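You operate a simulated robot arm through the tools that you are given. There is no shell and no other tool.

You run a simulated robot arm. Do the job below in one go: nothing can be reset, and whatever is moved stays where it is left.

Task
Wind 2 m of Brine tube on to the drum and part it off.
Fine: green tube end into the drum's hub, Brine brake off to wind, on again before the Part lever.

It is judged by the outcome, as a careful person would: the job done as asked, and still so three seconds after it is handed in. It fails if anything else is knocked over, pushed out of place, dropped, spilled or broken.

Robot
A 6-joint arm with a two-finger parallel gripper, fixed in place. Base frame: the origin is on the floor under the middle of its stand, x ahead of it, y to its left, z up; the work surface is at about z = 850. Units: mm, rad, N and s.
With the tool pointing down near the work surface it reaches from about 300 to 660 mm from the base axis. Its first joint turns from -2.007 to 2.007 rad. Payload 3.43 kg.
The TCP is the grasp point between the finger pads, 34 mm short of the fingertips. In the tool frame z runs along the fingers and y along their closing line. The gripper opens to 128 mm. The fingers are 24 mm wide and 12 mm thick; the gripper's body (48 by 130 mm) begins 96 mm behind the TCP.
Orientation is that of the tool frame in the base frame, as a unit quaternion [x, y, z, w]. With the fingers straight down and closing along the base's y, the tool's x points along the base's -x, its y along +y and its z along -z.

Tools
- The arm moves only by the tool arm_command. Its argument "steps" is a list that holds one entry, the list of rows, each a list of 7 numbers: the shift along the tool's x, y, z in mm, then the turn, a rotation vector about the tool's x, y, z in rad, then the finger opening in mm, from 0 to 128. In form: [[[x, y, z, wx, wy, wz, hand], ...]]. A call has 1 to 20 rows; each row is the pose to reach, as a shift and turn from the pose commanded when the call began, along the tool's axes at that moment. Each row takes 0.2 s and may step no farther than 50 mm and 0.15 rad from the row before; otherwise, or with a gripper value out of range, the whole call is refused. Where a pose cannot be reached the arm comes as near as it can. A force on the tool above 40 N (or 10 N above the force at the start of the call, whichever is more), or a blocked arm, ends the call early, and 0.2 s more pass. The fingers move at their own pace (about 153 mm/s each) and stop on an object; they squeeze with about 29 N. The grip force told is the motor's: it shows also when the fingers shut on nothing. Time passes only in rows, and 0.2 s behind the last, so rows that repeat a pose let the fingers close. The reply holds the time, the measured pose of the TCP, the force on the tool along the base axes, the opening and the grip force, in the units named above and with some noise, with the torque about the TCP (base axes, N m) and any sound that the robot's microphone picked up.
- Cameras (640 x 400 px; columns grow to the right, rows downward): "scene" is fixed at [50.7, 650.3, 1477.9]; the picture's right is [-0.78, -0.63, 0.00], its down [-0.32, 0.40, -0.86] and it looks along [0.54, -0.67, -0.52] (base axes); focal length 351 px, centre (320, 200). "wrist" rides on the gripper at [76, -11, -160] in the tool frame; the picture's right is [0.15, 0.99, 0.00], its down [-0.88, 0.13, -0.46] and it looks along [-0.45, 0.07, 0.89] (tool axes); focal length 234 px, centre (320, 200). There is no depth. A picture from a camera that has moved, and an enlarged one, comes with that camera's place and axes in the base frame and with its lens.
- capture(camera): a new picture of that camera. It takes no simulated time.
- move_column(by): slides the trunk up (or, below 0, down) by that many mm; the arm rides with it, the base frame stays. It gives what a move gives, with no picture.
- zoom(camera, box): a new picture of the part [left, top, right, bottom] of that camera's present view, enlarged. It takes no simulated time.
- hand_in(): hands the job in; it is judged then, once.

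Places have to be worked out from the pictures, the camera data and where the tool is seen. Open the gripper and draw the arm clear of the work before you hand the job in, unless the task says otherwise.

The tools are called after "Emit:" as a command line: name --argument value ..., lists and objects as JSON in quotes. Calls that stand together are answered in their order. arm_command: Moves the arm, as the interface text tells. Its arguments: {"type":"object","properties":{"steps":{"type":"array","items":{"type":"array","items":{"type":"array","items":{"type":"number"}}}}},"required":["steps"]} The other tools are called the same way: move_column (by) moves the trunk up or down; capture (camera) takes a picture; zoom (camera, box) takes an enlarged picture of a part of a camera's view; hand_in () hands the job in.

At the start:

```text
time_s: 0.0
eef_pos: [381.1, 224.7, 1306.2]
orientation: [0.0, 1.0, 0.0, 0.0]
contact_force: [0.4, -0.3, -0.5]
ft_torque: [-0.01, 0.02, -0.02]
opening: 127.9
finger_force: 0.2
trunk travel left (down, up): [-925.0, 65.0]
```

scene: 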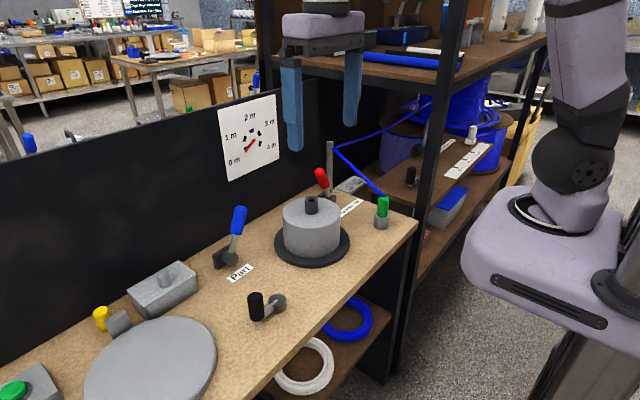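
wrist: 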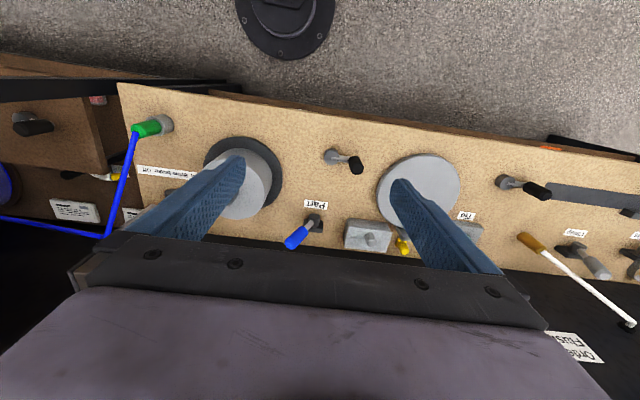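

I start by looking closer at the bench: the drum, the dial, the levers, the green tube end and the labels.

Emit:
zoom --camera "scene" --box '[200, 80, 420, 220]'

Emit:
zoom --camera "scene" --box '[200, 170, 420, 330]'

Emit:
zoom --camera "scene" --box '[330, 80, 520, 220]'

Emit:
zoom --camera "wrist" --box '[0, 70, 240, 250]'

Emit:
zoom --camera "wrist" --box '[400, 130, 640, 370]'

Emit:
zoom --camera "scene" --box '[0, 230, 220, 400]'

```text
2.86 times, centred on (310, 150) of scene
camera zoom: at [50.7, 650.3, 1477.9], right [-0.78, -0.63, 0.0], down [-0.32, 0.4, -0.86], along [0.54, -0.67, -0.52], focal length 1003 px, centre (349, 343)
```

zoom: 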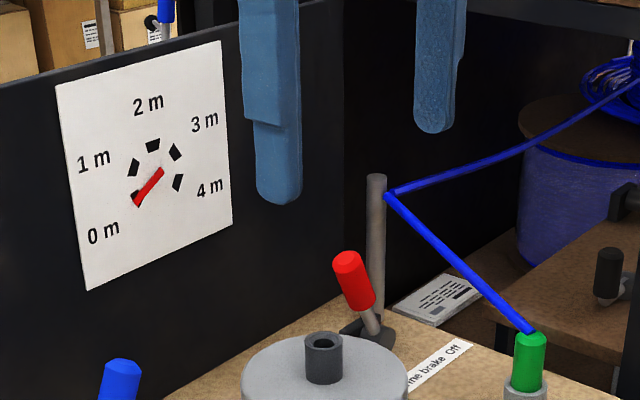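

```text
2.50 times, centred on (310, 250) of scene
camera zoom: at [50.7, 650.3, 1477.9], right [-0.78, -0.63, 0.0], down [-0.32, 0.4, -0.86], along [0.54, -0.67, -0.52], focal length 878 px, centre (345, 75)
```

zoom: 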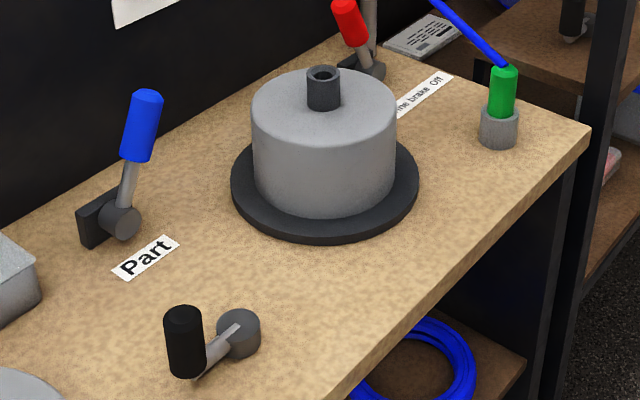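

```text
2.86 times, centred on (425, 150) of scene
camera zoom: at [50.7, 650.3, 1477.9], right [-0.78, -0.63, 0.0], down [-0.32, 0.4, -0.86], along [0.54, -0.67, -0.52], focal length 1003 px, centre (20, 343)
```

zoom: 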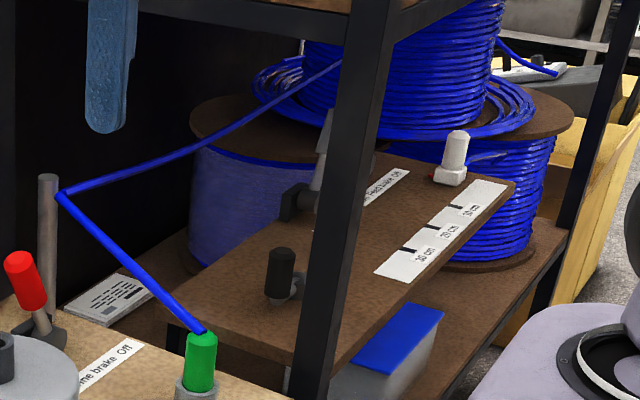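

```text
2.22 times, centred on (120, 160) of wrist
camera zoom: at [305.5, 213.8, 1465.5], right [-0.15, 0.99, 0.0], down [0.88, 0.13, 0.46], along [0.45, 0.07, -0.89], focal length 520 px, centre (764, 289)
```

zoom: 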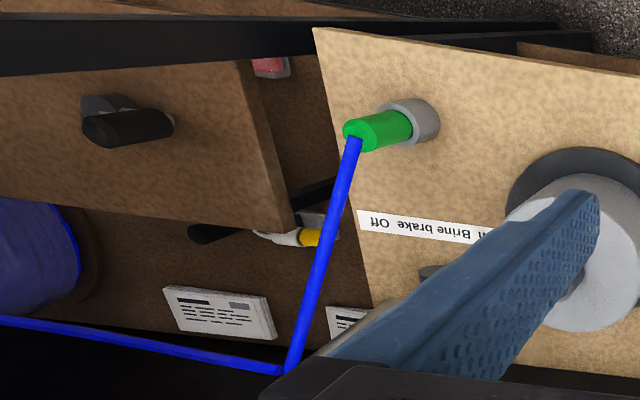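

```text
1.67 times, centred on (520, 250) of wrist
camera zoom: at [305.5, 213.8, 1465.5], right [-0.15, 0.99, 0.0], down [0.88, 0.13, 0.46], along [0.45, 0.07, -0.89], focal length 390 px, centre (-13, 117)
```

zoom: 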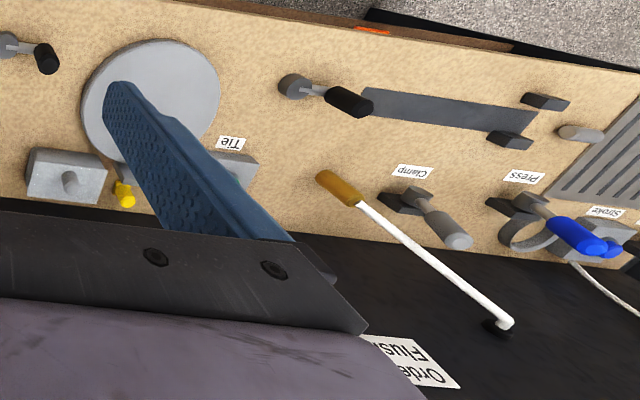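

```text
2.35 times, centred on (110, 315) of scene
camera zoom: at [50.7, 650.3, 1477.9], right [-0.78, -0.63, 0.0], down [-0.32, 0.4, -0.86], along [0.54, -0.67, -0.52], focal length 826 px, centre (814, -71)
```

zoom: 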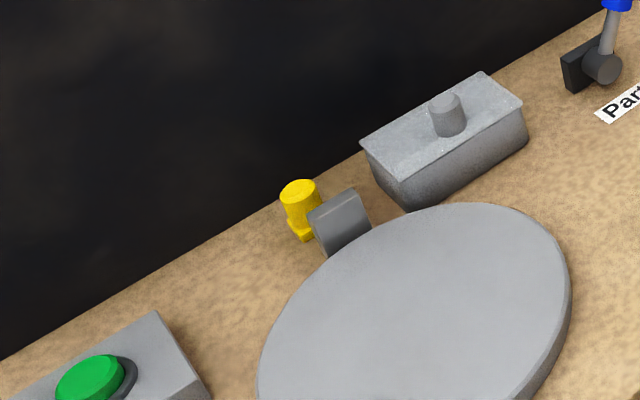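

The notes and labels show the "Brine brake" (red lever, "Off" end toward -y), the "Part" lever in blue, the green end parked in a socket and the dial at 0 m. I move the arm sideways over the drum to look at the brake lever and tube from the wrist camera.

Emit:
arm_command --steps '[[[0, -45, 0, 0, 0, 0, 128], [0, -90, 0, 0, 0, 0, 128], [0, -135, 0, 0, 0, 0, 128], [0, -180, 0, 0, 0, 0, 128], [0, -225, 0, 0, 0, 0, 128], [0, -270, 0, 0, 0, 0, 128], [0, -270, 0, 0, 0, 0, 128]]]'

Emit:
capture --camera "wrist"

Emit:
capture --camera "scene"

```text
time_s: 1.6
eef_pos: [381.6, -45.8, 1303.4]
orientation: [-0.001, 1.0, 0.0, 0.0]
contact_force: [0.0, -0.5, -0.5]
ft_torque: [-0.02, 0.01, 0.01]
opening: 128.1
finger_force: 0.0
trunk travel left (down, up): [-925.0, 65.0]
```

```text
taken
camera wrist: at [306.7, -56.3, 1464.0], right [-0.15, 0.99, 0.0], down [0.88, 0.13, 0.46], along [0.45, 0.07, -0.89], focal length 234 px, centre (320, 200)
```

wrist: 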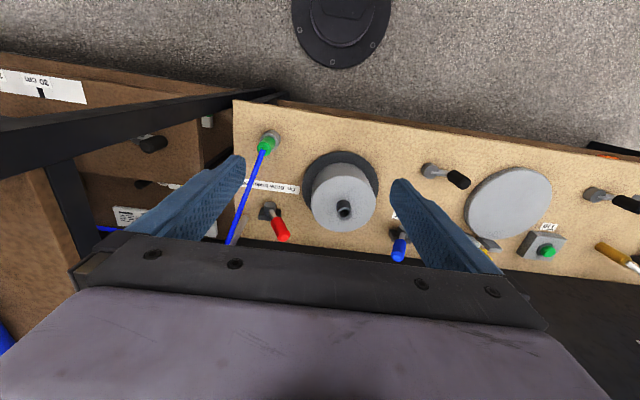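

```text
taken
```

scene: 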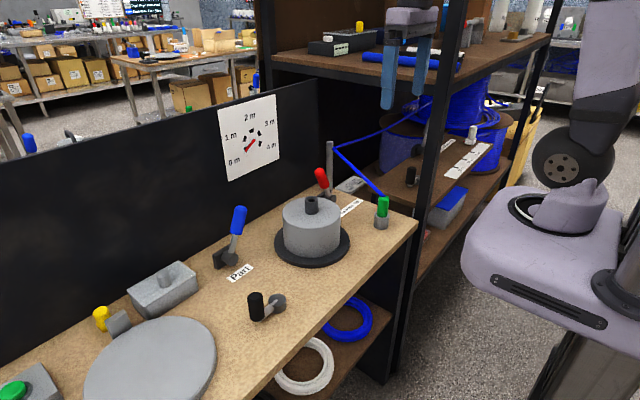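

I now have a good wrist view; I enlarge the brake lever, label, hub, crank and Part lever areas.

Emit:
zoom --camera "wrist" --box '[220, 110, 400, 250]'

Emit:
zoom --camera "wrist" --box '[380, 130, 560, 270]'

Emit:
zoom --camera "scene" --box '[300, 130, 400, 230]'

Emit:
zoom --camera "scene" --box '[200, 190, 300, 330]'

Emit:
zoom --camera "scene" --box '[200, 80, 300, 190]'

```text
2.86 times, centred on (310, 180) of wrist
camera zoom: at [306.7, -56.3, 1464.0], right [-0.15, 0.99, 0.0], down [0.88, 0.13, 0.46], along [0.45, 0.07, -0.89], focal length 669 px, centre (349, 257)
```

zoom: 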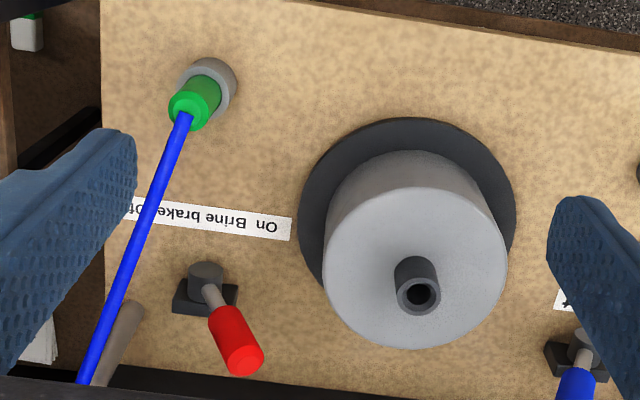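

```text
2.86 times, centred on (470, 200) of wrist
camera zoom: at [306.7, -56.3, 1464.0], right [-0.15, 0.99, 0.0], down [0.88, 0.13, 0.46], along [0.45, 0.07, -0.89], focal length 669 px, centre (-109, 200)
```

zoom: 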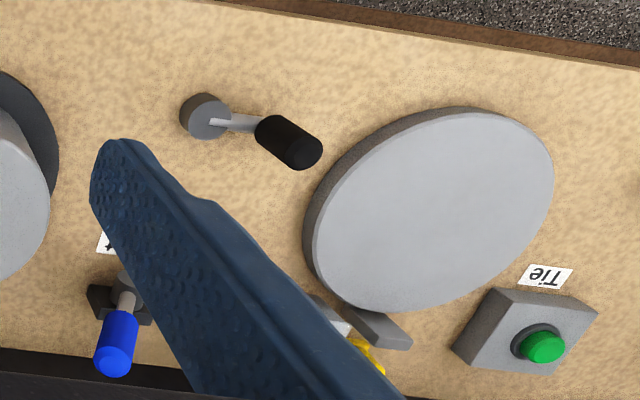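

```text
4.00 times, centred on (350, 180) of scene
camera zoom: at [50.7, 650.3, 1477.9], right [-0.78, -0.63, 0.0], down [-0.32, 0.4, -0.86], along [0.54, -0.67, -0.52], focal length 1405 px, centre (200, 280)
```

zoom: 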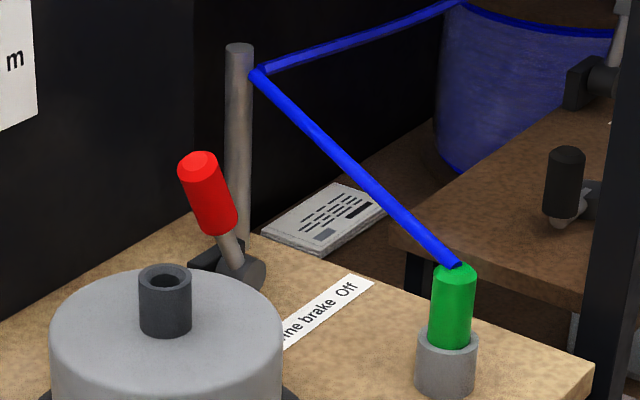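

```text
2.86 times, centred on (250, 260) of scene
camera zoom: at [50.7, 650.3, 1477.9], right [-0.78, -0.63, 0.0], down [-0.32, 0.4, -0.86], along [0.54, -0.67, -0.52], focal length 1003 px, centre (520, 29)
```

zoom: 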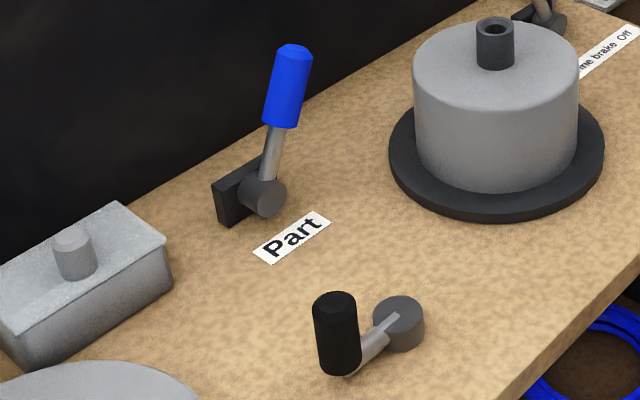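

```text
3.64 times, centred on (250, 135) of scene
camera zoom: at [50.7, 650.3, 1477.9], right [-0.78, -0.63, 0.0], down [-0.32, 0.4, -0.86], along [0.54, -0.67, -0.52], focal length 1277 px, centre (574, 436)
```

zoom: 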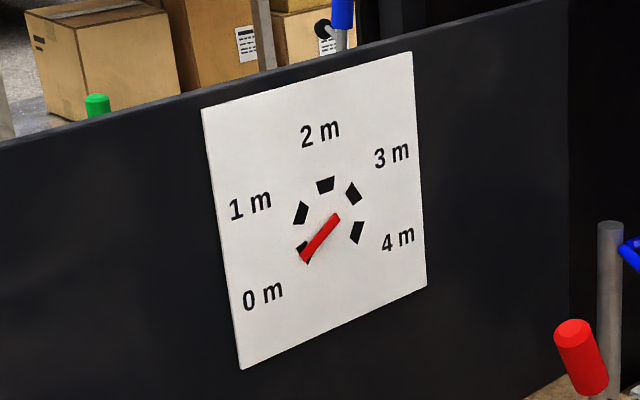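

Levers sit at about: Part pivot (670, 248, 879) with tip at (671, 197, 1010); brake pivot (646, -147, 882) with tip at (650, -94, 1007), both swinging in y. Hub top is near (568, 41, 1000). I zoom in further on the hub and the green end to compare sizes.

Emit:
zoom --camera "scene" --box '[290, 185, 334, 219]'

Emit:
zoom --camera "scene" --box '[360, 190, 404, 234]'

Emit:
zoom --camera "wrist" --box '[245, 120, 295, 170]'

Emit:
zoom --camera "wrist" --box '[320, 185, 370, 235]'

Emit:
zoom --camera "scene" --box '[325, 170, 369, 214]'

```text
11.76 times, centred on (312, 202) of scene
camera zoom: at [50.7, 650.3, 1477.9], right [-0.78, -0.63, 0.0], down [-0.32, 0.4, -0.86], along [0.54, -0.67, -0.52], focal length 4132 px, centre (414, 176)
```

zoom: 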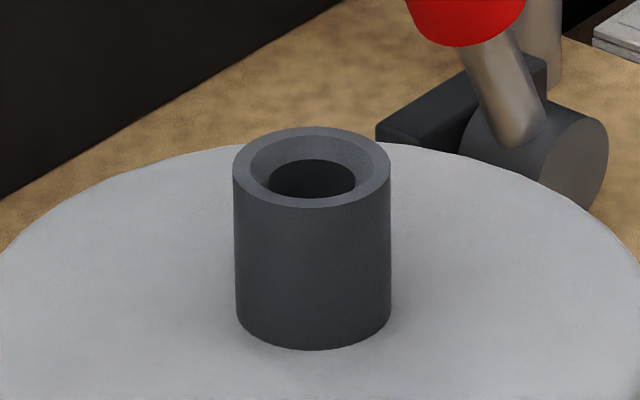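

```text
9.09 times, centred on (382, 212) of scene
camera zoom: at [50.7, 650.3, 1477.9], right [-0.78, -0.63, 0.0], down [-0.32, 0.4, -0.86], along [0.54, -0.67, -0.52], focal length 3193 px, centre (-244, 91)
```

zoom: 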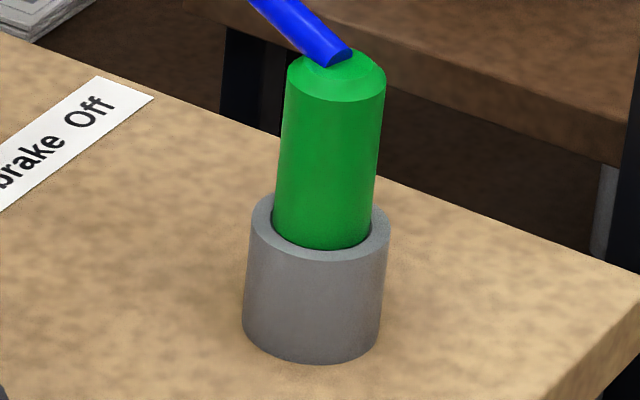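

```text
8.00 times, centred on (270, 145) of wrist
camera zoom: at [306.7, -56.3, 1464.0], right [-0.15, 0.99, 0.0], down [0.88, 0.13, 0.46], along [0.45, 0.07, -0.89], focal length 1873 px, centre (720, 640)
```

zoom: 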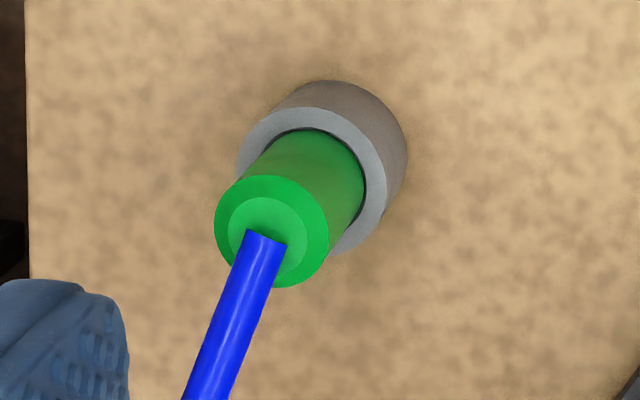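

```text
8.00 times, centred on (345, 210) of wrist
camera zoom: at [306.7, -56.3, 1464.0], right [-0.15, 0.99, 0.0], down [0.88, 0.13, 0.46], along [0.45, 0.07, -0.89], focal length 1873 px, centre (120, 120)
```

zoom: 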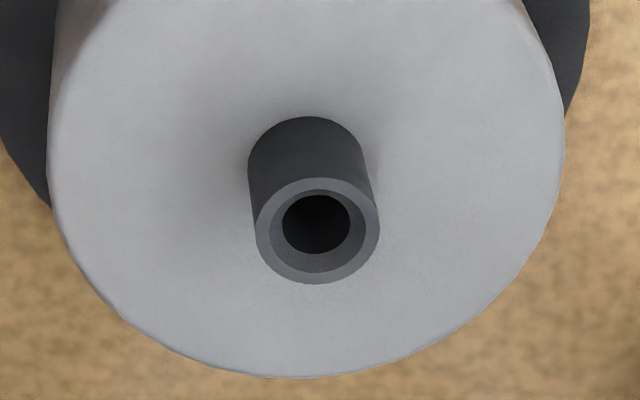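

```text
9.09 times, centred on (347, 192) of scene
camera zoom: at [50.7, 650.3, 1477.9], right [-0.78, -0.63, 0.0], down [-0.32, 0.4, -0.86], along [0.54, -0.67, -0.52], focal length 3193 px, centre (74, 273)
```

zoom: 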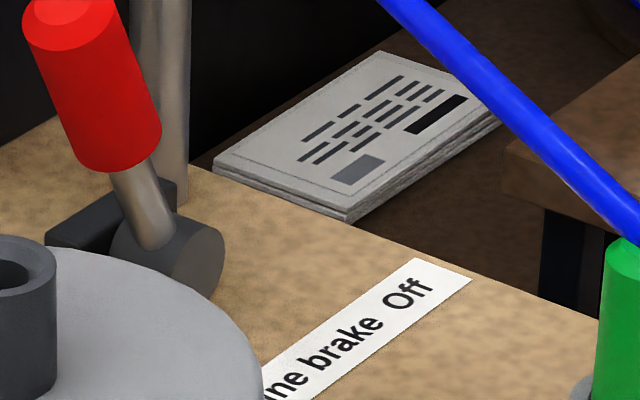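

The green grip is about 32 mm across at roughly (458, -156), top near z 957, standing in a socket with its rim near z 900. I turn the gripper so its fingers straddle the tube run (yaw about -39°) and go above the green end.

Emit:
arm_command --steps '[[[-10, -15, 30, 0, 0, 0.1, 128], [-20, -30, 60, 0, 0, 0.2, 110], [-30, -45, 90, 0, 0, 0.3, 90], [-42, -60, 120, 0, 0, 0.4, 80], [-54, -78, 150, 0, 0, 0.5, 80], [-66, -96, 180, 0, 0, 0.6, 80], [-76, -110, 203, 0, 0, 0.68, 80], [-76, -110, 203, 0, 0, 0.68, 80]]]'

Emit:
capture --camera "wrist"

Emit:
capture --camera "scene"

```text
time_s: 3.4
eef_pos: [457.1, -154.4, 1103.7]
orientation: [0.334, 0.943, 0.001, 0.0]
contact_force: [0.3, 0.4, 0.4]
ft_torque: [-0.01, 0.02, -0.02]
opening: 80.1
finger_force: 0.1
trunk travel left (down, up): [-925.0, 65.0]
```

```text
taken
camera wrist: at [390.1, -115.3, 1262.5], right [0.51, 0.86, 0.0], down [0.77, -0.45, 0.46], along [0.39, -0.23, -0.89], focal length 234 px, centre (320, 200)
```

wrist: 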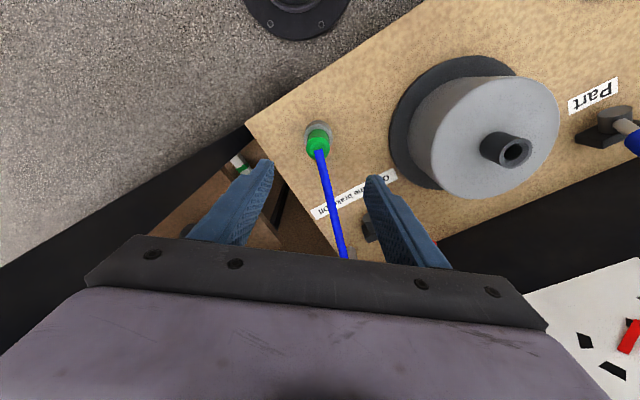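

```text
taken
```

scene: 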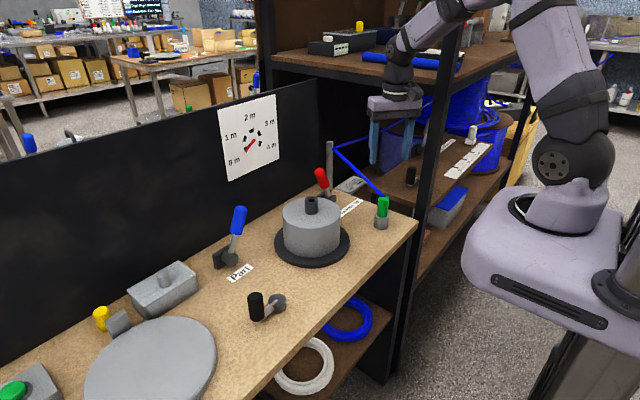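

Green end is now below and slightly to the side; I zoom to refine its position relative to the gripper.

Emit:
zoom --camera "wrist" --box '[290, 115, 350, 165]'

Emit:
zoom --camera "wrist" --box '[440, 80, 600, 200]'

Emit:
zoom --camera "scene" --box '[340, 60, 460, 240]'

```text
8.00 times, centred on (320, 140) of wrist
camera zoom: at [390.1, -115.3, 1262.5], right [0.51, 0.86, 0.0], down [0.77, -0.45, 0.46], along [0.39, -0.23, -0.89], focal length 1873 px, centre (320, 680)
```

zoom: 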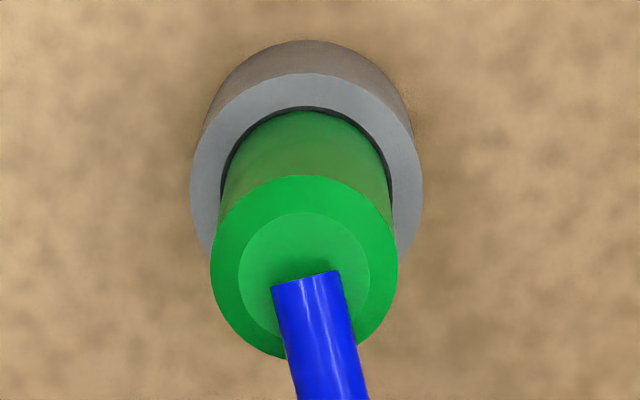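

```text
3.33 times, centred on (520, 140) of wrist
camera zoom: at [390.1, -115.3, 1262.5], right [0.51, 0.86, 0.0], down [0.77, -0.45, 0.46], along [0.39, -0.23, -0.89], focal length 781 px, centre (-347, 400)
```

zoom: 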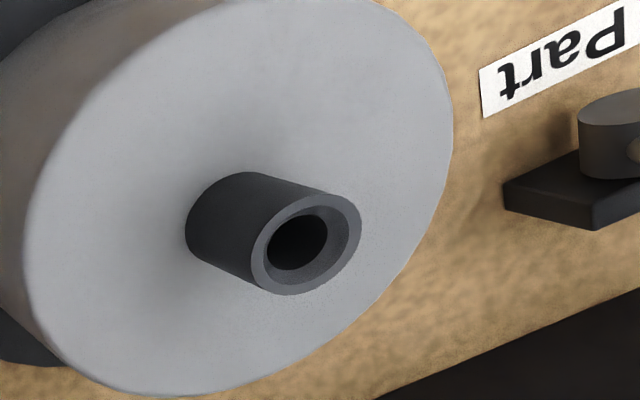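

```text
2.22 times, centred on (400, 150) of scene
camera zoom: at [50.7, 650.3, 1477.9], right [-0.78, -0.63, 0.0], down [-0.32, 0.4, -0.86], along [0.54, -0.67, -0.52], focal length 780 px, centre (142, 311)
```

zoom: 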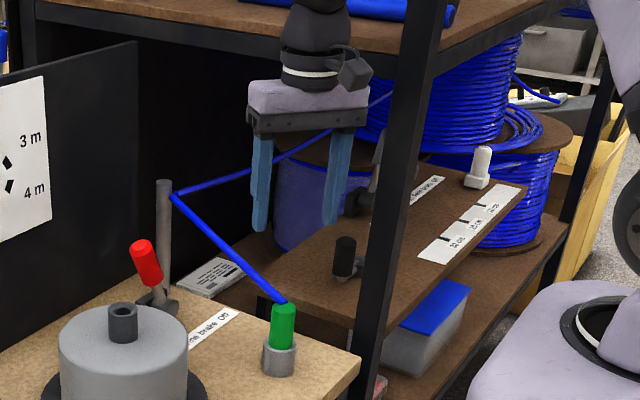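

The rim of the socket is about z 894, the green centre about (458.5, -158.5) with its top at 955. I descend so the fingertips stay 10 mm above the socket rim, without closing yet.

Emit:
arm_command --steps '[[[-1, -1, 40, 0, 0, 0, 80], [-2, -1.6, 80, 0, 0, 0, 80], [-3.1, -1.6, 115, 0, 0, 0, 80], [-3.1, -1.6, 140, 0, 0, 0, 80], [-3.1, -1.6, 155, 0, 0, 0, 80], [-3.1, -1.6, 165, 0, 0, 0, 80], [-3.1, -1.6, 165, 0, 0, 0, 80]]]'

Emit:
capture --camera "wrist"

Emit:
zoom --camera "scene" --box '[340, 130, 430, 240]'

```text
time_s: 5.0
eef_pos: [456.9, -157.5, 937.9]
orientation: [0.333, 0.943, 0.0, 0.0]
contact_force: [0.6, -0.5, 0.0]
ft_torque: [-0.04, -0.04, 0.02]
opening: 80.1
finger_force: 0.0
trunk travel left (down, up): [-925.0, 65.0]
```

```text
taken
camera wrist: at [392.1, -118.7, 1098.2], right [0.51, 0.86, 0.0], down [0.77, -0.45, 0.46], along [0.39, -0.23, -0.89], focal length 234 px, centre (320, 200)
```

wrist: 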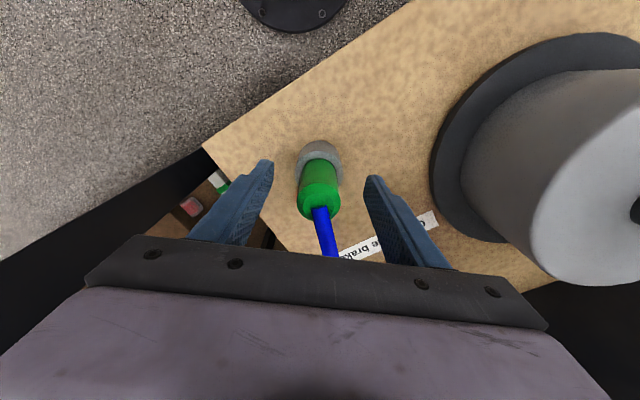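

```text
3.64 times, centred on (385, 185) of scene
camera zoom: at [50.7, 650.3, 1477.9], right [-0.78, -0.63, 0.0], down [-0.32, 0.4, -0.86], along [0.54, -0.67, -0.52], focal length 1277 px, centre (84, 254)
```

zoom: 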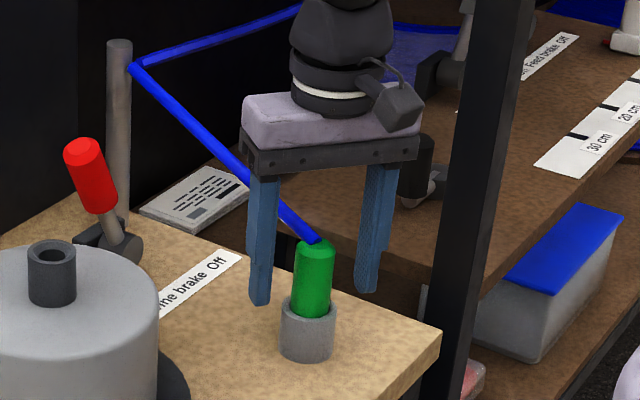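

The fingers straddle the green grip evenly. I close on it.

Emit:
arm_command --steps '[[[0, 0, 0, 0, 0, 0, 50], [0, 0, 0, 0, 0, 0, 30], [0, 0, 0, 0, 0, 0, 15], [0, 0, 0, 0, 0, 0, 15], [0, 0, 0, 0, 0, 0, 15]]]'

Emit:
capture --camera "wrist"

```text
time_s: 6.2
eef_pos: [458.4, -158.3, 939.3]
orientation: [0.333, 0.943, 0.0, 0.0]
contact_force: [0.0, 1.0, 0.3]
ft_torque: [0.05, -0.08, 0.02]
opening: 30.5
finger_force: 29.4
trunk travel left (down, up): [-925.0, 65.0]
```

```text
taken
camera wrist: at [392.2, -118.6, 1098.3], right [0.51, 0.86, 0.0], down [0.77, -0.45, 0.46], along [0.39, -0.23, -0.89], focal length 234 px, centre (320, 200)
```

wrist: 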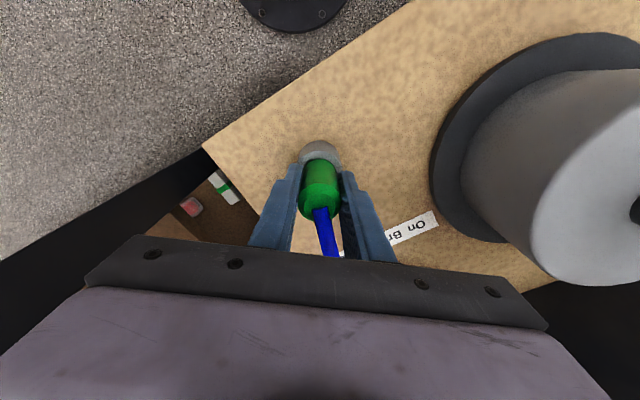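

Gripped at 30.5 mm with 29 N. I lift straight up slowly to draw it out of the socket.

Emit:
arm_command --steps '[[[0, 0, -10, 0, 0, 0, 15], [0, 0, -25, 0, 0, 0, 15], [0, 0, -45, 0, 0, 0, 15], [0, 0, -70, 0, 0, 0, 15], [0, 0, -100, 0, 0, 0, 15], [0, 0, -130, 0, 0, 0, 15], [0, 0, -150, 0, 0, 0, 15], [0, 0, -150, 0, 0, 0, 15]]]'

Emit:
capture --camera "wrist"

Emit:
zoom --camera "scene" --box '[340, 80, 440, 240]'

```text
time_s: 8.0
eef_pos: [459.7, -158.3, 1087.4]
orientation: [0.332, 0.943, 0.0, 0.0]
contact_force: [-0.2, 0.1, -1.3]
ft_torque: [0.03, 0.01, 0.07]
opening: 30.7
finger_force: 29.6
trunk travel left (down, up): [-925.0, 65.0]
```

```text
taken
camera wrist: at [393.7, -118.9, 1247.1], right [0.51, 0.86, 0.0], down [0.77, -0.45, 0.46], along [0.39, -0.23, -0.89], focal length 234 px, centre (320, 200)
```

wrist: 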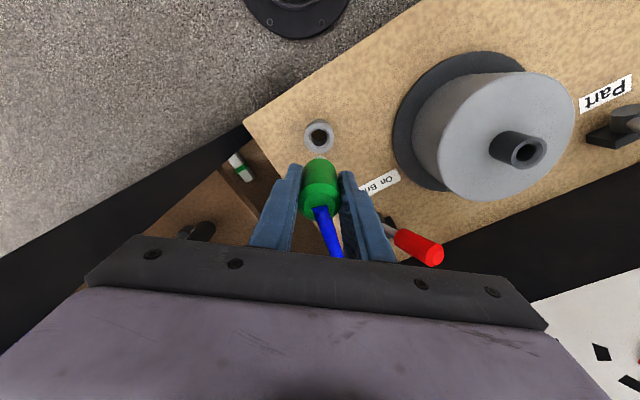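

```text
2.50 times, centred on (390, 160) of scene
camera zoom: at [50.7, 650.3, 1477.9], right [-0.78, -0.63, 0.0], down [-0.32, 0.4, -0.86], along [0.54, -0.67, -0.52], focal length 878 px, centre (145, 300)
```

zoom: 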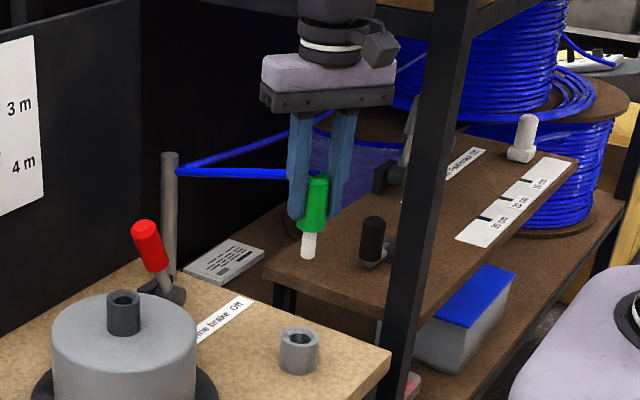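

It came out cleanly: a white spigot shows below the green grip. I zoom to measure its length and check it's straight.

Emit:
zoom --camera "scene" --box '[345, 125, 389, 169]'

Emit:
zoom --camera "wrist" --box '[280, 120, 360, 240]'

Emit:
zoom --camera "wrist" --box '[460, 100, 580, 200]'

```text
9.09 times, centred on (367, 147) of scene
camera zoom: at [50.7, 650.3, 1477.9], right [-0.78, -0.63, 0.0], down [-0.32, 0.4, -0.86], along [0.54, -0.67, -0.52], focal length 3193 px, centre (-107, 682)
```

zoom: 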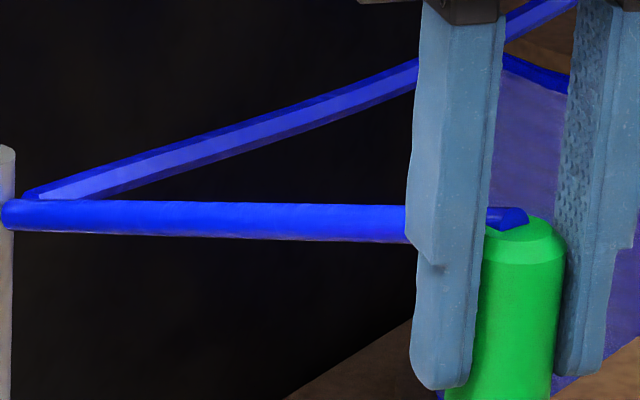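

```text
3.33 times, centred on (320, 180) of wrist
camera zoom: at [393.7, -118.9, 1247.1], right [0.51, 0.86, 0.0], down [0.77, -0.45, 0.46], along [0.39, -0.23, -0.89], focal length 781 px, centre (320, 267)
```

zoom: 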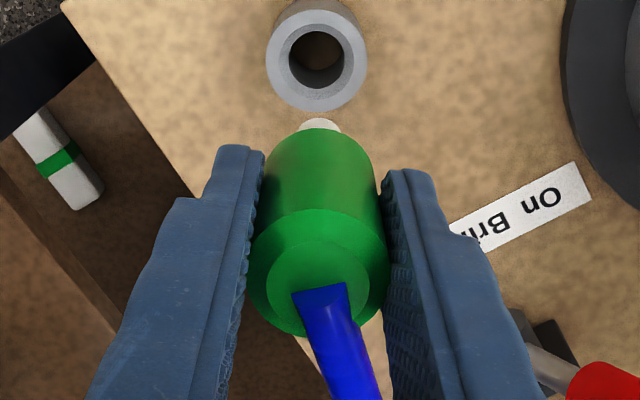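

```text
4.00 times, centred on (520, 150) of wrist
camera zoom: at [393.7, -118.9, 1247.1], right [0.51, 0.86, 0.0], down [0.77, -0.45, 0.46], along [0.39, -0.23, -0.89], focal length 937 px, centre (-480, 400)
```

zoom: 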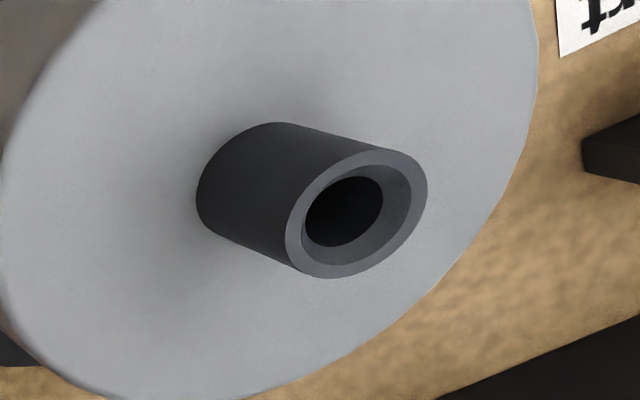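

I zoom on the spigot itself to get its tip height relative to the TCP.

Emit:
zoom --camera "scene" --box '[340, 140, 380, 175]'

```text
11.43 times, centred on (360, 158) of scene
camera zoom: at [50.7, 650.3, 1477.9], right [-0.78, -0.63, 0.0], down [-0.32, 0.4, -0.86], along [0.54, -0.67, -0.52], focal length 4014 px, centre (-137, 686)
```

zoom: 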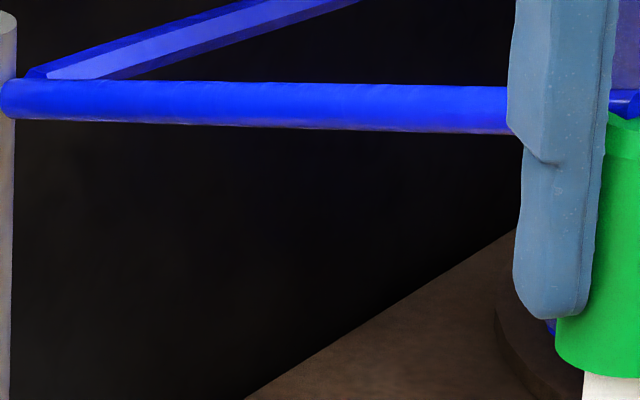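

Emit:
zoom --camera "scene" --box '[364, 145, 412, 193]'

```text
8.33 times, centred on (388, 169) of scene
camera zoom: at [50.7, 650.3, 1477.9], right [-0.78, -0.63, 0.0], down [-0.32, 0.4, -0.86], along [0.54, -0.67, -0.52], focal length 2927 px, centre (-247, 458)
```

zoom: 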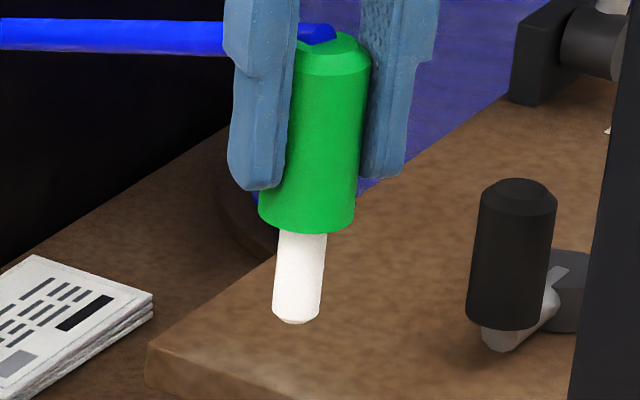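

The spigot is about 16 mm wide and 37 mm long, its tip 80–84 mm below the TCP; the hub bore is about 20 mm with a chamfer, centre near (568.7, 40.5), top at z 1000. I raise a bit and carry the end above the hub.

Emit:
arm_command --steps '[[[0, 0, -25, 0, 0, 0, 15], [0, 0, -50, 0, 0, 0, 15], [7, 38, -50, 0, 0, 0, 15], [14, 78, -50, 0, 0, 0, 15], [21, 118, -50, 0, 0, 0, 15], [28, 158, -50, 0, 0, 0, 15], [34, 195, -50, 0, 0, 0, 15], [39.4, 224, -50, 0, 0, 0, 15], [39.4, 224, -50, 0, 0, 0, 15]]]'

Emit:
capture --camera "wrist"

Emit:
capture --camera "scene"

```text
time_s: 10.0
eef_pos: [567.4, 42.3, 1138.4]
orientation: [0.334, 0.943, -0.001, 0.001]
contact_force: [-0.7, -0.2, -1.3]
ft_torque: [0.05, 0.04, 0.0]
opening: 30.1
finger_force: 29.1
trunk travel left (down, up): [-925.0, 65.0]
```

```text
taken
camera wrist: at [502.3, 80.8, 1298.2], right [0.51, 0.86, 0.0], down [0.77, -0.45, 0.46], along [0.39, -0.23, -0.89], focal length 234 px, centre (320, 200)
```

wrist: 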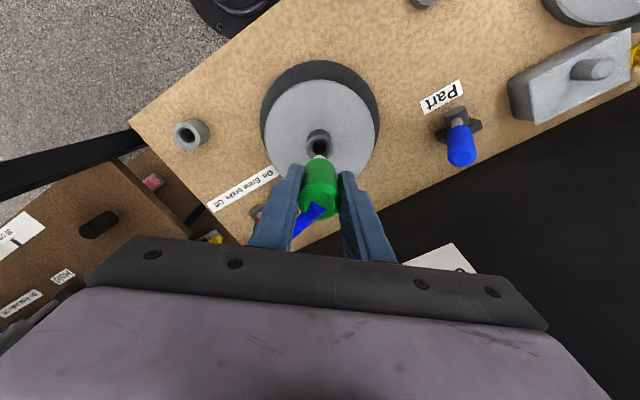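

```text
taken
```

scene: 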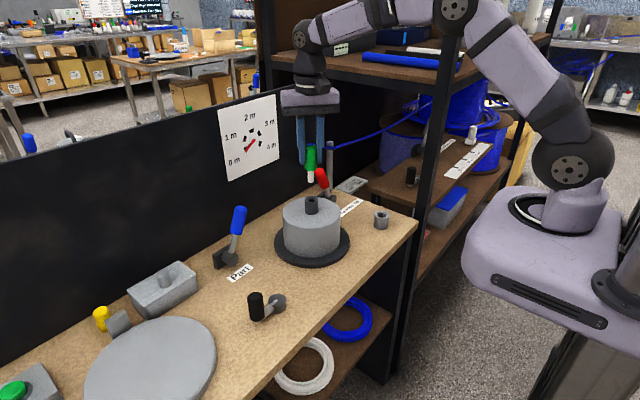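

The end is above the hub. I zoom from both cameras to check alignment and that the tube clears the fingers.

Emit:
zoom --camera "wrist" --box '[240, 110, 400, 250]'

Emit:
zoom --camera "scene" --box '[270, 130, 350, 230]'

Emit:
zoom --camera "wrist" --box '[295, 120, 345, 170]'

```text
2.86 times, centred on (320, 180) of wrist
camera zoom: at [502.3, 80.8, 1298.2], right [0.51, 0.86, 0.0], down [0.77, -0.45, 0.46], along [0.39, -0.23, -0.89], focal length 669 px, centre (320, 257)
```

zoom: 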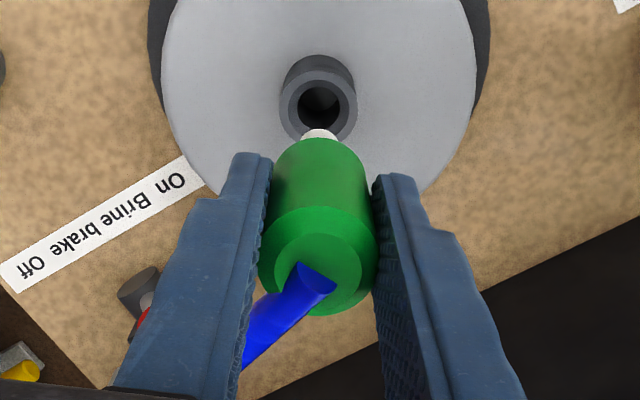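

```text
4.00 times, centred on (310, 180) of scene
camera zoom: at [50.7, 650.3, 1477.9], right [-0.78, -0.63, 0.0], down [-0.32, 0.4, -0.86], along [0.54, -0.67, -0.52], focal length 1405 px, centre (360, 280)
```

zoom: 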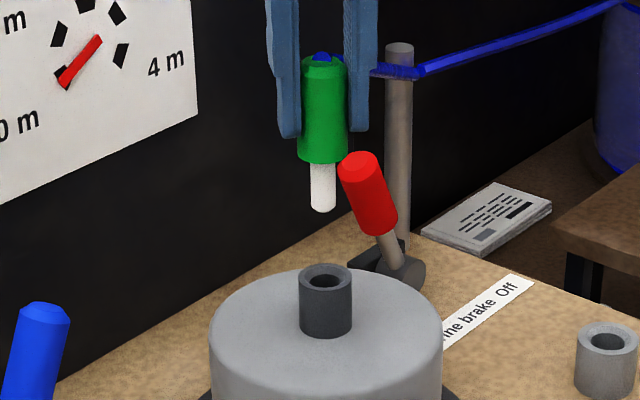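

```text
8.00 times, centred on (320, 145) of wrist
camera zoom: at [502.3, 80.8, 1298.2], right [0.51, 0.86, 0.0], down [0.77, -0.45, 0.46], along [0.39, -0.23, -0.89], focal length 1873 px, centre (320, 640)
```

zoom: 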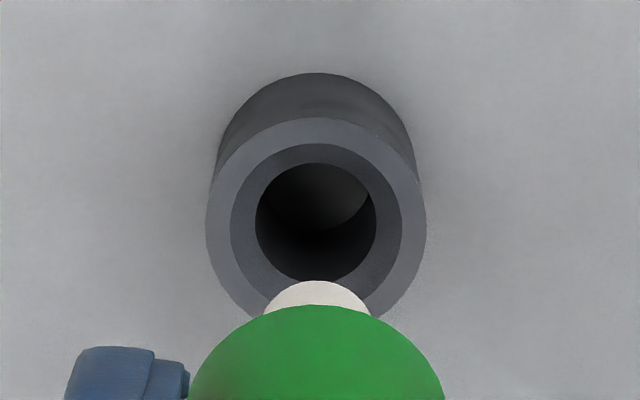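

Alignment between spigot and bore is within about 1 mm in both views. I lower it gently into the hub, letting the force limit stop me if it seats early.

Emit:
arm_command --steps '[[[0, 0, 25, 0, 0, 0, 15], [0, 0, 45, 0, 0, 0, 15], [0, 0, 55, 0, 0, 0, 15], [0, 0, 62, 0, 0, 0, 15], [0, 0, 69, 0, 0, 0, 15], [0, 0, 76, 0, 0, 0, 15], [0, 0, 82, 0, 0, 0, 15], [0, 0, 87, 0, 0, 0, 15], [0, 0, 87, 0, 0, 0, 15]]]'

Emit:
zoom --camera "scene" --box '[270, 130, 350, 230]'

Emit:
zoom --camera "wrist" --box '[240, 110, 400, 250]'

```text
time_s: 12.0
eef_pos: [568.5, 41.4, 1051.9]
orientation: [0.333, 0.943, 0.001, 0.001]
contact_force: [-0.3, -0.1, 7.1]
ft_torque: [-0.07, 0.07, 0.01]
opening: 29.5
finger_force: 29.3
trunk travel left (down, up): [-925.0, 65.0]
```

```text
4.00 times, centred on (310, 180) of scene
camera zoom: at [50.7, 650.3, 1477.9], right [-0.78, -0.63, 0.0], down [-0.32, 0.4, -0.86], along [0.54, -0.67, -0.52], focal length 1405 px, centre (360, 280)
```

zoom: 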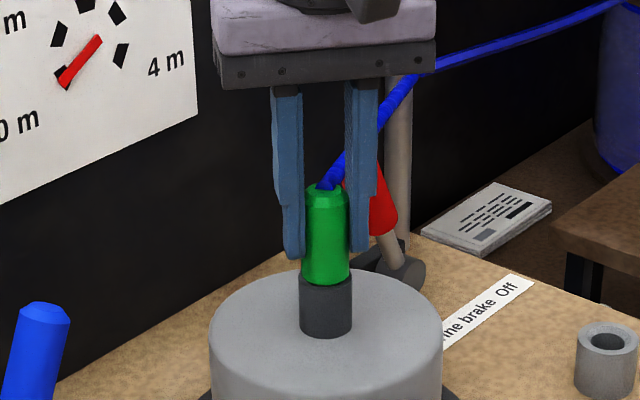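

```text
2.86 times, centred on (320, 180) of wrist
camera zoom: at [502.2, 79.7, 1211.1], right [0.51, 0.86, 0.0], down [0.77, -0.45, 0.46], along [0.39, -0.23, -0.89], focal length 669 px, centre (320, 257)
```

zoom: 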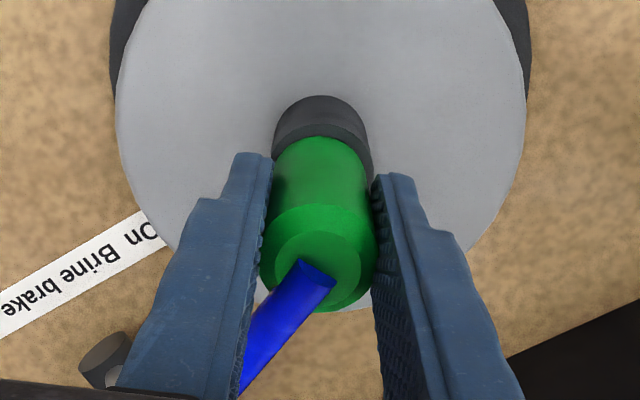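

It has gone in with 7 N of contact and the green grip is about flush on the hub. I press another few mm to be sure it is seated.

Emit:
arm_command --steps '[[[0, 0, 1.5, 0, 0, 0, 15], [0, 0, 3, 0, 0, 0, 15], [0, 0, 4, 0, 0, 0, 15], [0, 0, 4, 0, 0, 0, 15]]]'

Emit:
zoom --camera "scene" --box '[290, 165, 334, 219]'

```text
time_s: 13.0
eef_pos: [568.0, 42.0, 1050.7]
orientation: [0.333, 0.943, 0.002, 0.005]
contact_force: [-1.3, 1.7, 34.6]
ft_torque: [0.0, 0.04, 0.01]
opening: 29.3
finger_force: 29.0
trunk travel left (down, up): [-925.0, 65.0]
```

```text
7.41 times, centred on (312, 192) of scene
camera zoom: at [50.7, 650.3, 1477.9], right [-0.78, -0.63, 0.0], down [-0.32, 0.4, -0.86], along [0.54, -0.67, -0.52], focal length 2602 px, centre (379, 259)
```

zoom: 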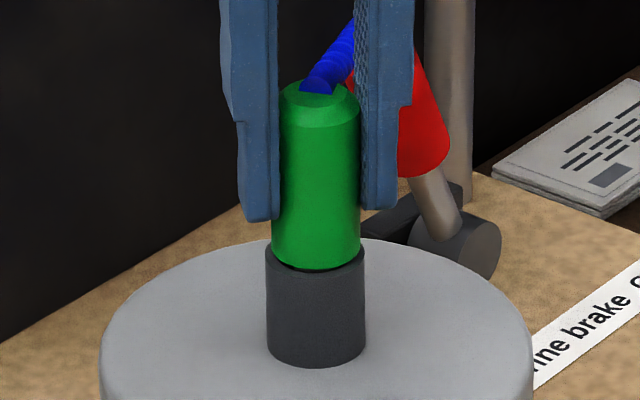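

Seated firmly (35 N, no further motion). I relieve the press, open the fingers and rise straight up.

Emit:
arm_command --steps '[[[0, 0, -2, 0, 0, 0, 15], [0, 0, -4, 0, 0, 0, 15], [0, 0, -4, 0, 0, 0, 40], [0, 0, -4, 0, 0, 0, 60], [0, 0, -4, 0, 0, 0, 60], [0, 0, -20, 0, 0, 0, 60], [0, 0, -50, 0, 0, 0, 60], [0, 0, -90, 0, 0, 0, 60], [0, 0, -130, 0, 0, 0, 60], [0, 0, -150, 0, 0, 0, 60], [0, 0, -150, 0, 0, 0, 60]]]'

Emit:
capture --camera "wrist"

Emit:
capture --camera "scene"

```text
time_s: 15.4
eef_pos: [568.0, 39.3, 1196.4]
orientation: [0.333, 0.943, 0.0, 0.0]
contact_force: [0.8, -0.4, -0.5]
ft_torque: [-0.03, 0.04, 0.01]
opening: 60.1
finger_force: 0.0
trunk travel left (down, up): [-925.0, 65.0]
```

```text
taken
camera wrist: at [502.7, 78.9, 1356.3], right [0.51, 0.86, 0.0], down [0.77, -0.45, 0.46], along [0.39, -0.23, -0.89], focal length 234 px, centre (320, 200)
```

wrist: 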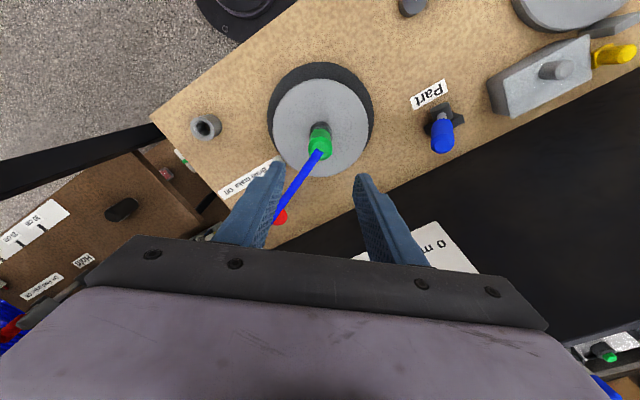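

```text
taken
```

scene: 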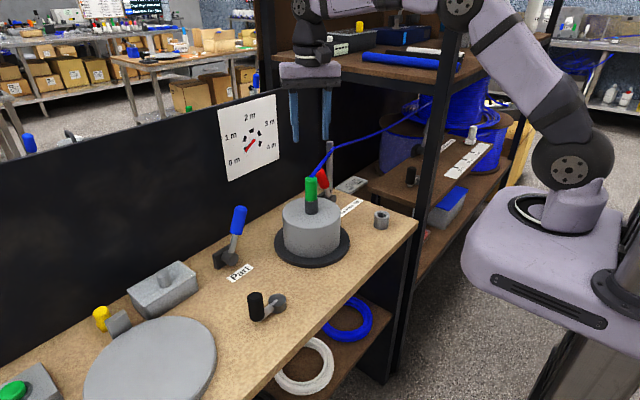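

The tube end stands in the hub. Next the brake: the tube now passes above the red lever (about z 1050 there), so I will come in under it with a tilted, opened gripper as a fork. First I move back clear and undo the yaw.

Emit:
arm_command --steps '[[[-4.6, -34, 0, 0, 0, -0.136, 60], [-9.2, -68, 0, 0, 0, -0.272, 60], [-13.8, -102, 0, 0, 0, -0.408, 60], [-18.5, -136, 0, 0, 0, -0.544, 60], [-23.1, -169.7, 0, 0, 0, -0.68, 60], [-23.1, -169.7, 0, 0, 0, -0.68, 60]]]'

Emit:
capture --camera "wrist"

Emit:
zoom --camera "scene" --box '[270, 100, 430, 230]'

```text
time_s: 16.8
eef_pos: [482.1, -105.2, 1197.5]
orientation: [-0.002, 1.0, 0.0, 0.0]
contact_force: [-0.8, 0.9, 0.1]
ft_torque: [0.02, 0.01, 0.0]
opening: 59.8
finger_force: 0.0
trunk travel left (down, up): [-925.0, 65.0]
```

```text
taken
camera wrist: at [404.8, -117.1, 1356.8], right [-0.15, 0.99, 0.0], down [0.88, 0.13, 0.46], along [0.45, 0.07, -0.89], focal length 234 px, centre (320, 200)
```

wrist: 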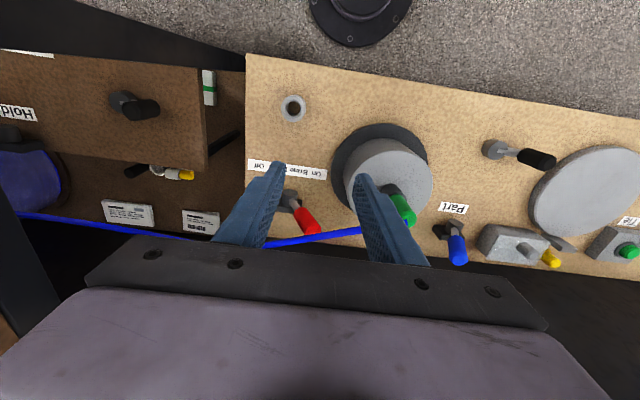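

```text
3.08 times, centred on (350, 165) of scene
camera zoom: at [50.7, 650.3, 1477.9], right [-0.78, -0.63, 0.0], down [-0.32, 0.4, -0.86], along [0.54, -0.67, -0.52], focal length 1081 px, centre (228, 308)
```

zoom: 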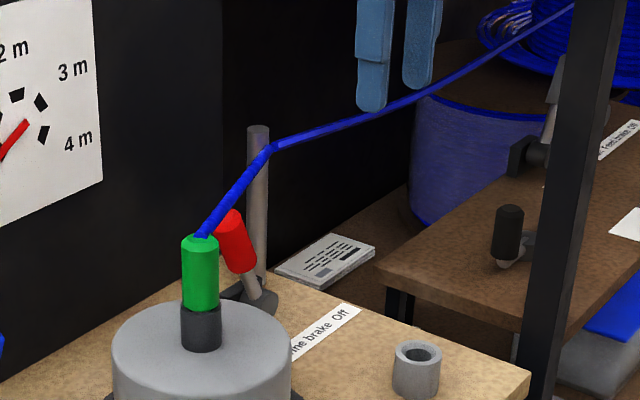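

I zoom on the red lever and the tube to refine the lever's place before tilting in.

Emit:
zoom --camera "wrist" --box '[250, 150, 430, 260]'

```text
3.56 times, centred on (340, 205) of wrist
camera zoom: at [404.8, -117.1, 1356.8], right [-0.15, 0.99, 0.0], down [0.88, 0.13, 0.46], along [0.45, 0.07, -0.89], focal length 833 px, centre (249, 182)
```

zoom: 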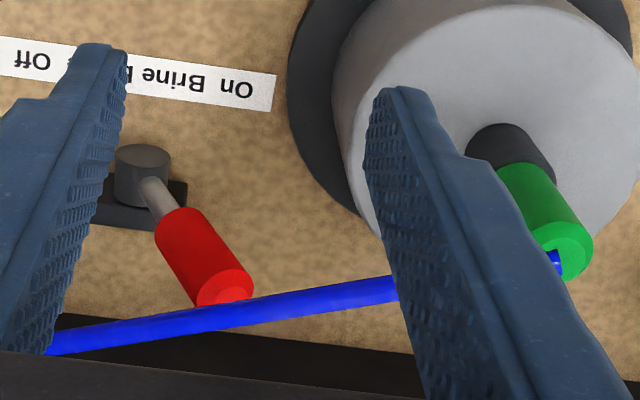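

Lever tip refines to about (647, -92, 1007), pivot y ≈ -146. I tilt the tool forward about 52° and move to a pre-position below the tube's line, short of the lever.

Emit:
arm_command --steps '[[[-8, 0.3, 18, 0, -0.13, 0, 60], [-16, 0.6, 36, 0, -0.26, 0, 60], [-24, 0.9, 54, 0, -0.39, 0, 60], [-32, 1.2, 72, 0, -0.52, 0, 60], [-40, 1.5, 90, 0, -0.65, 0, 60], [-48, 1.8, 110, 0, -0.78, 0, 60], [-55.8, 2, 128.7, 0, -0.9, 0, 60], [-55.8, 2, 128.7, 0, -0.9, 0, 60]]]'

Emit:
capture --camera "wrist"

Emit:
capture --camera "scene"

```text
time_s: 18.6
eef_pos: [534.9, -101.8, 1067.4]
orientation: [-0.002, 0.9, 0.0, 0.435]
contact_force: [-0.8, -0.8, 0.0]
ft_torque: [0.03, 0.01, 0.06]
opening: 60.0
finger_force: 0.0
out of reach, approached as far as the arm can: row 5, 6
trunk travel left (down, up): [-925.0, 65.0]
```

```text
taken
camera wrist: at [363.3, -114.6, 1107.8], right [-0.09, 0.99, -0.12], down [0.19, 0.13, 0.97], along [0.98, 0.07, -0.2], focal length 234 px, centre (320, 200)
```

wrist: 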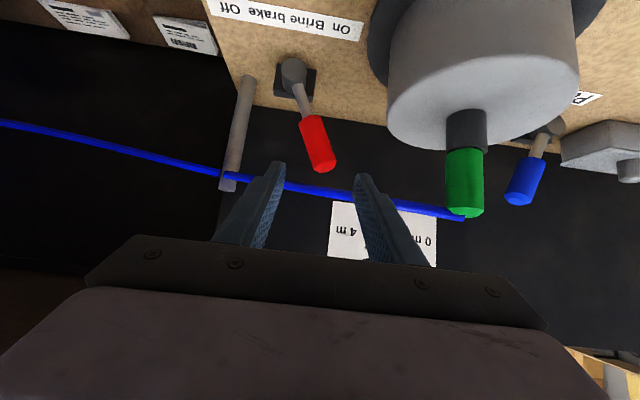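

```text
taken
```

scene: 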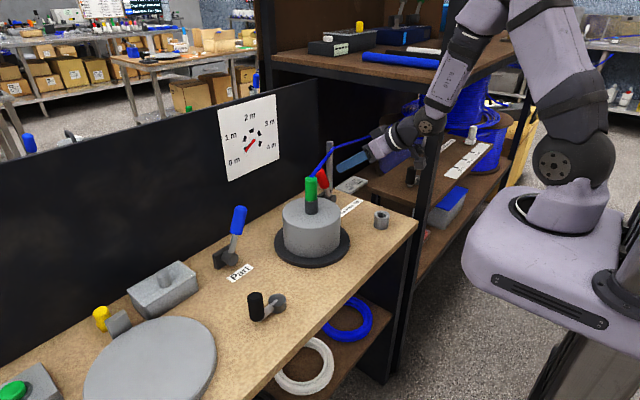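

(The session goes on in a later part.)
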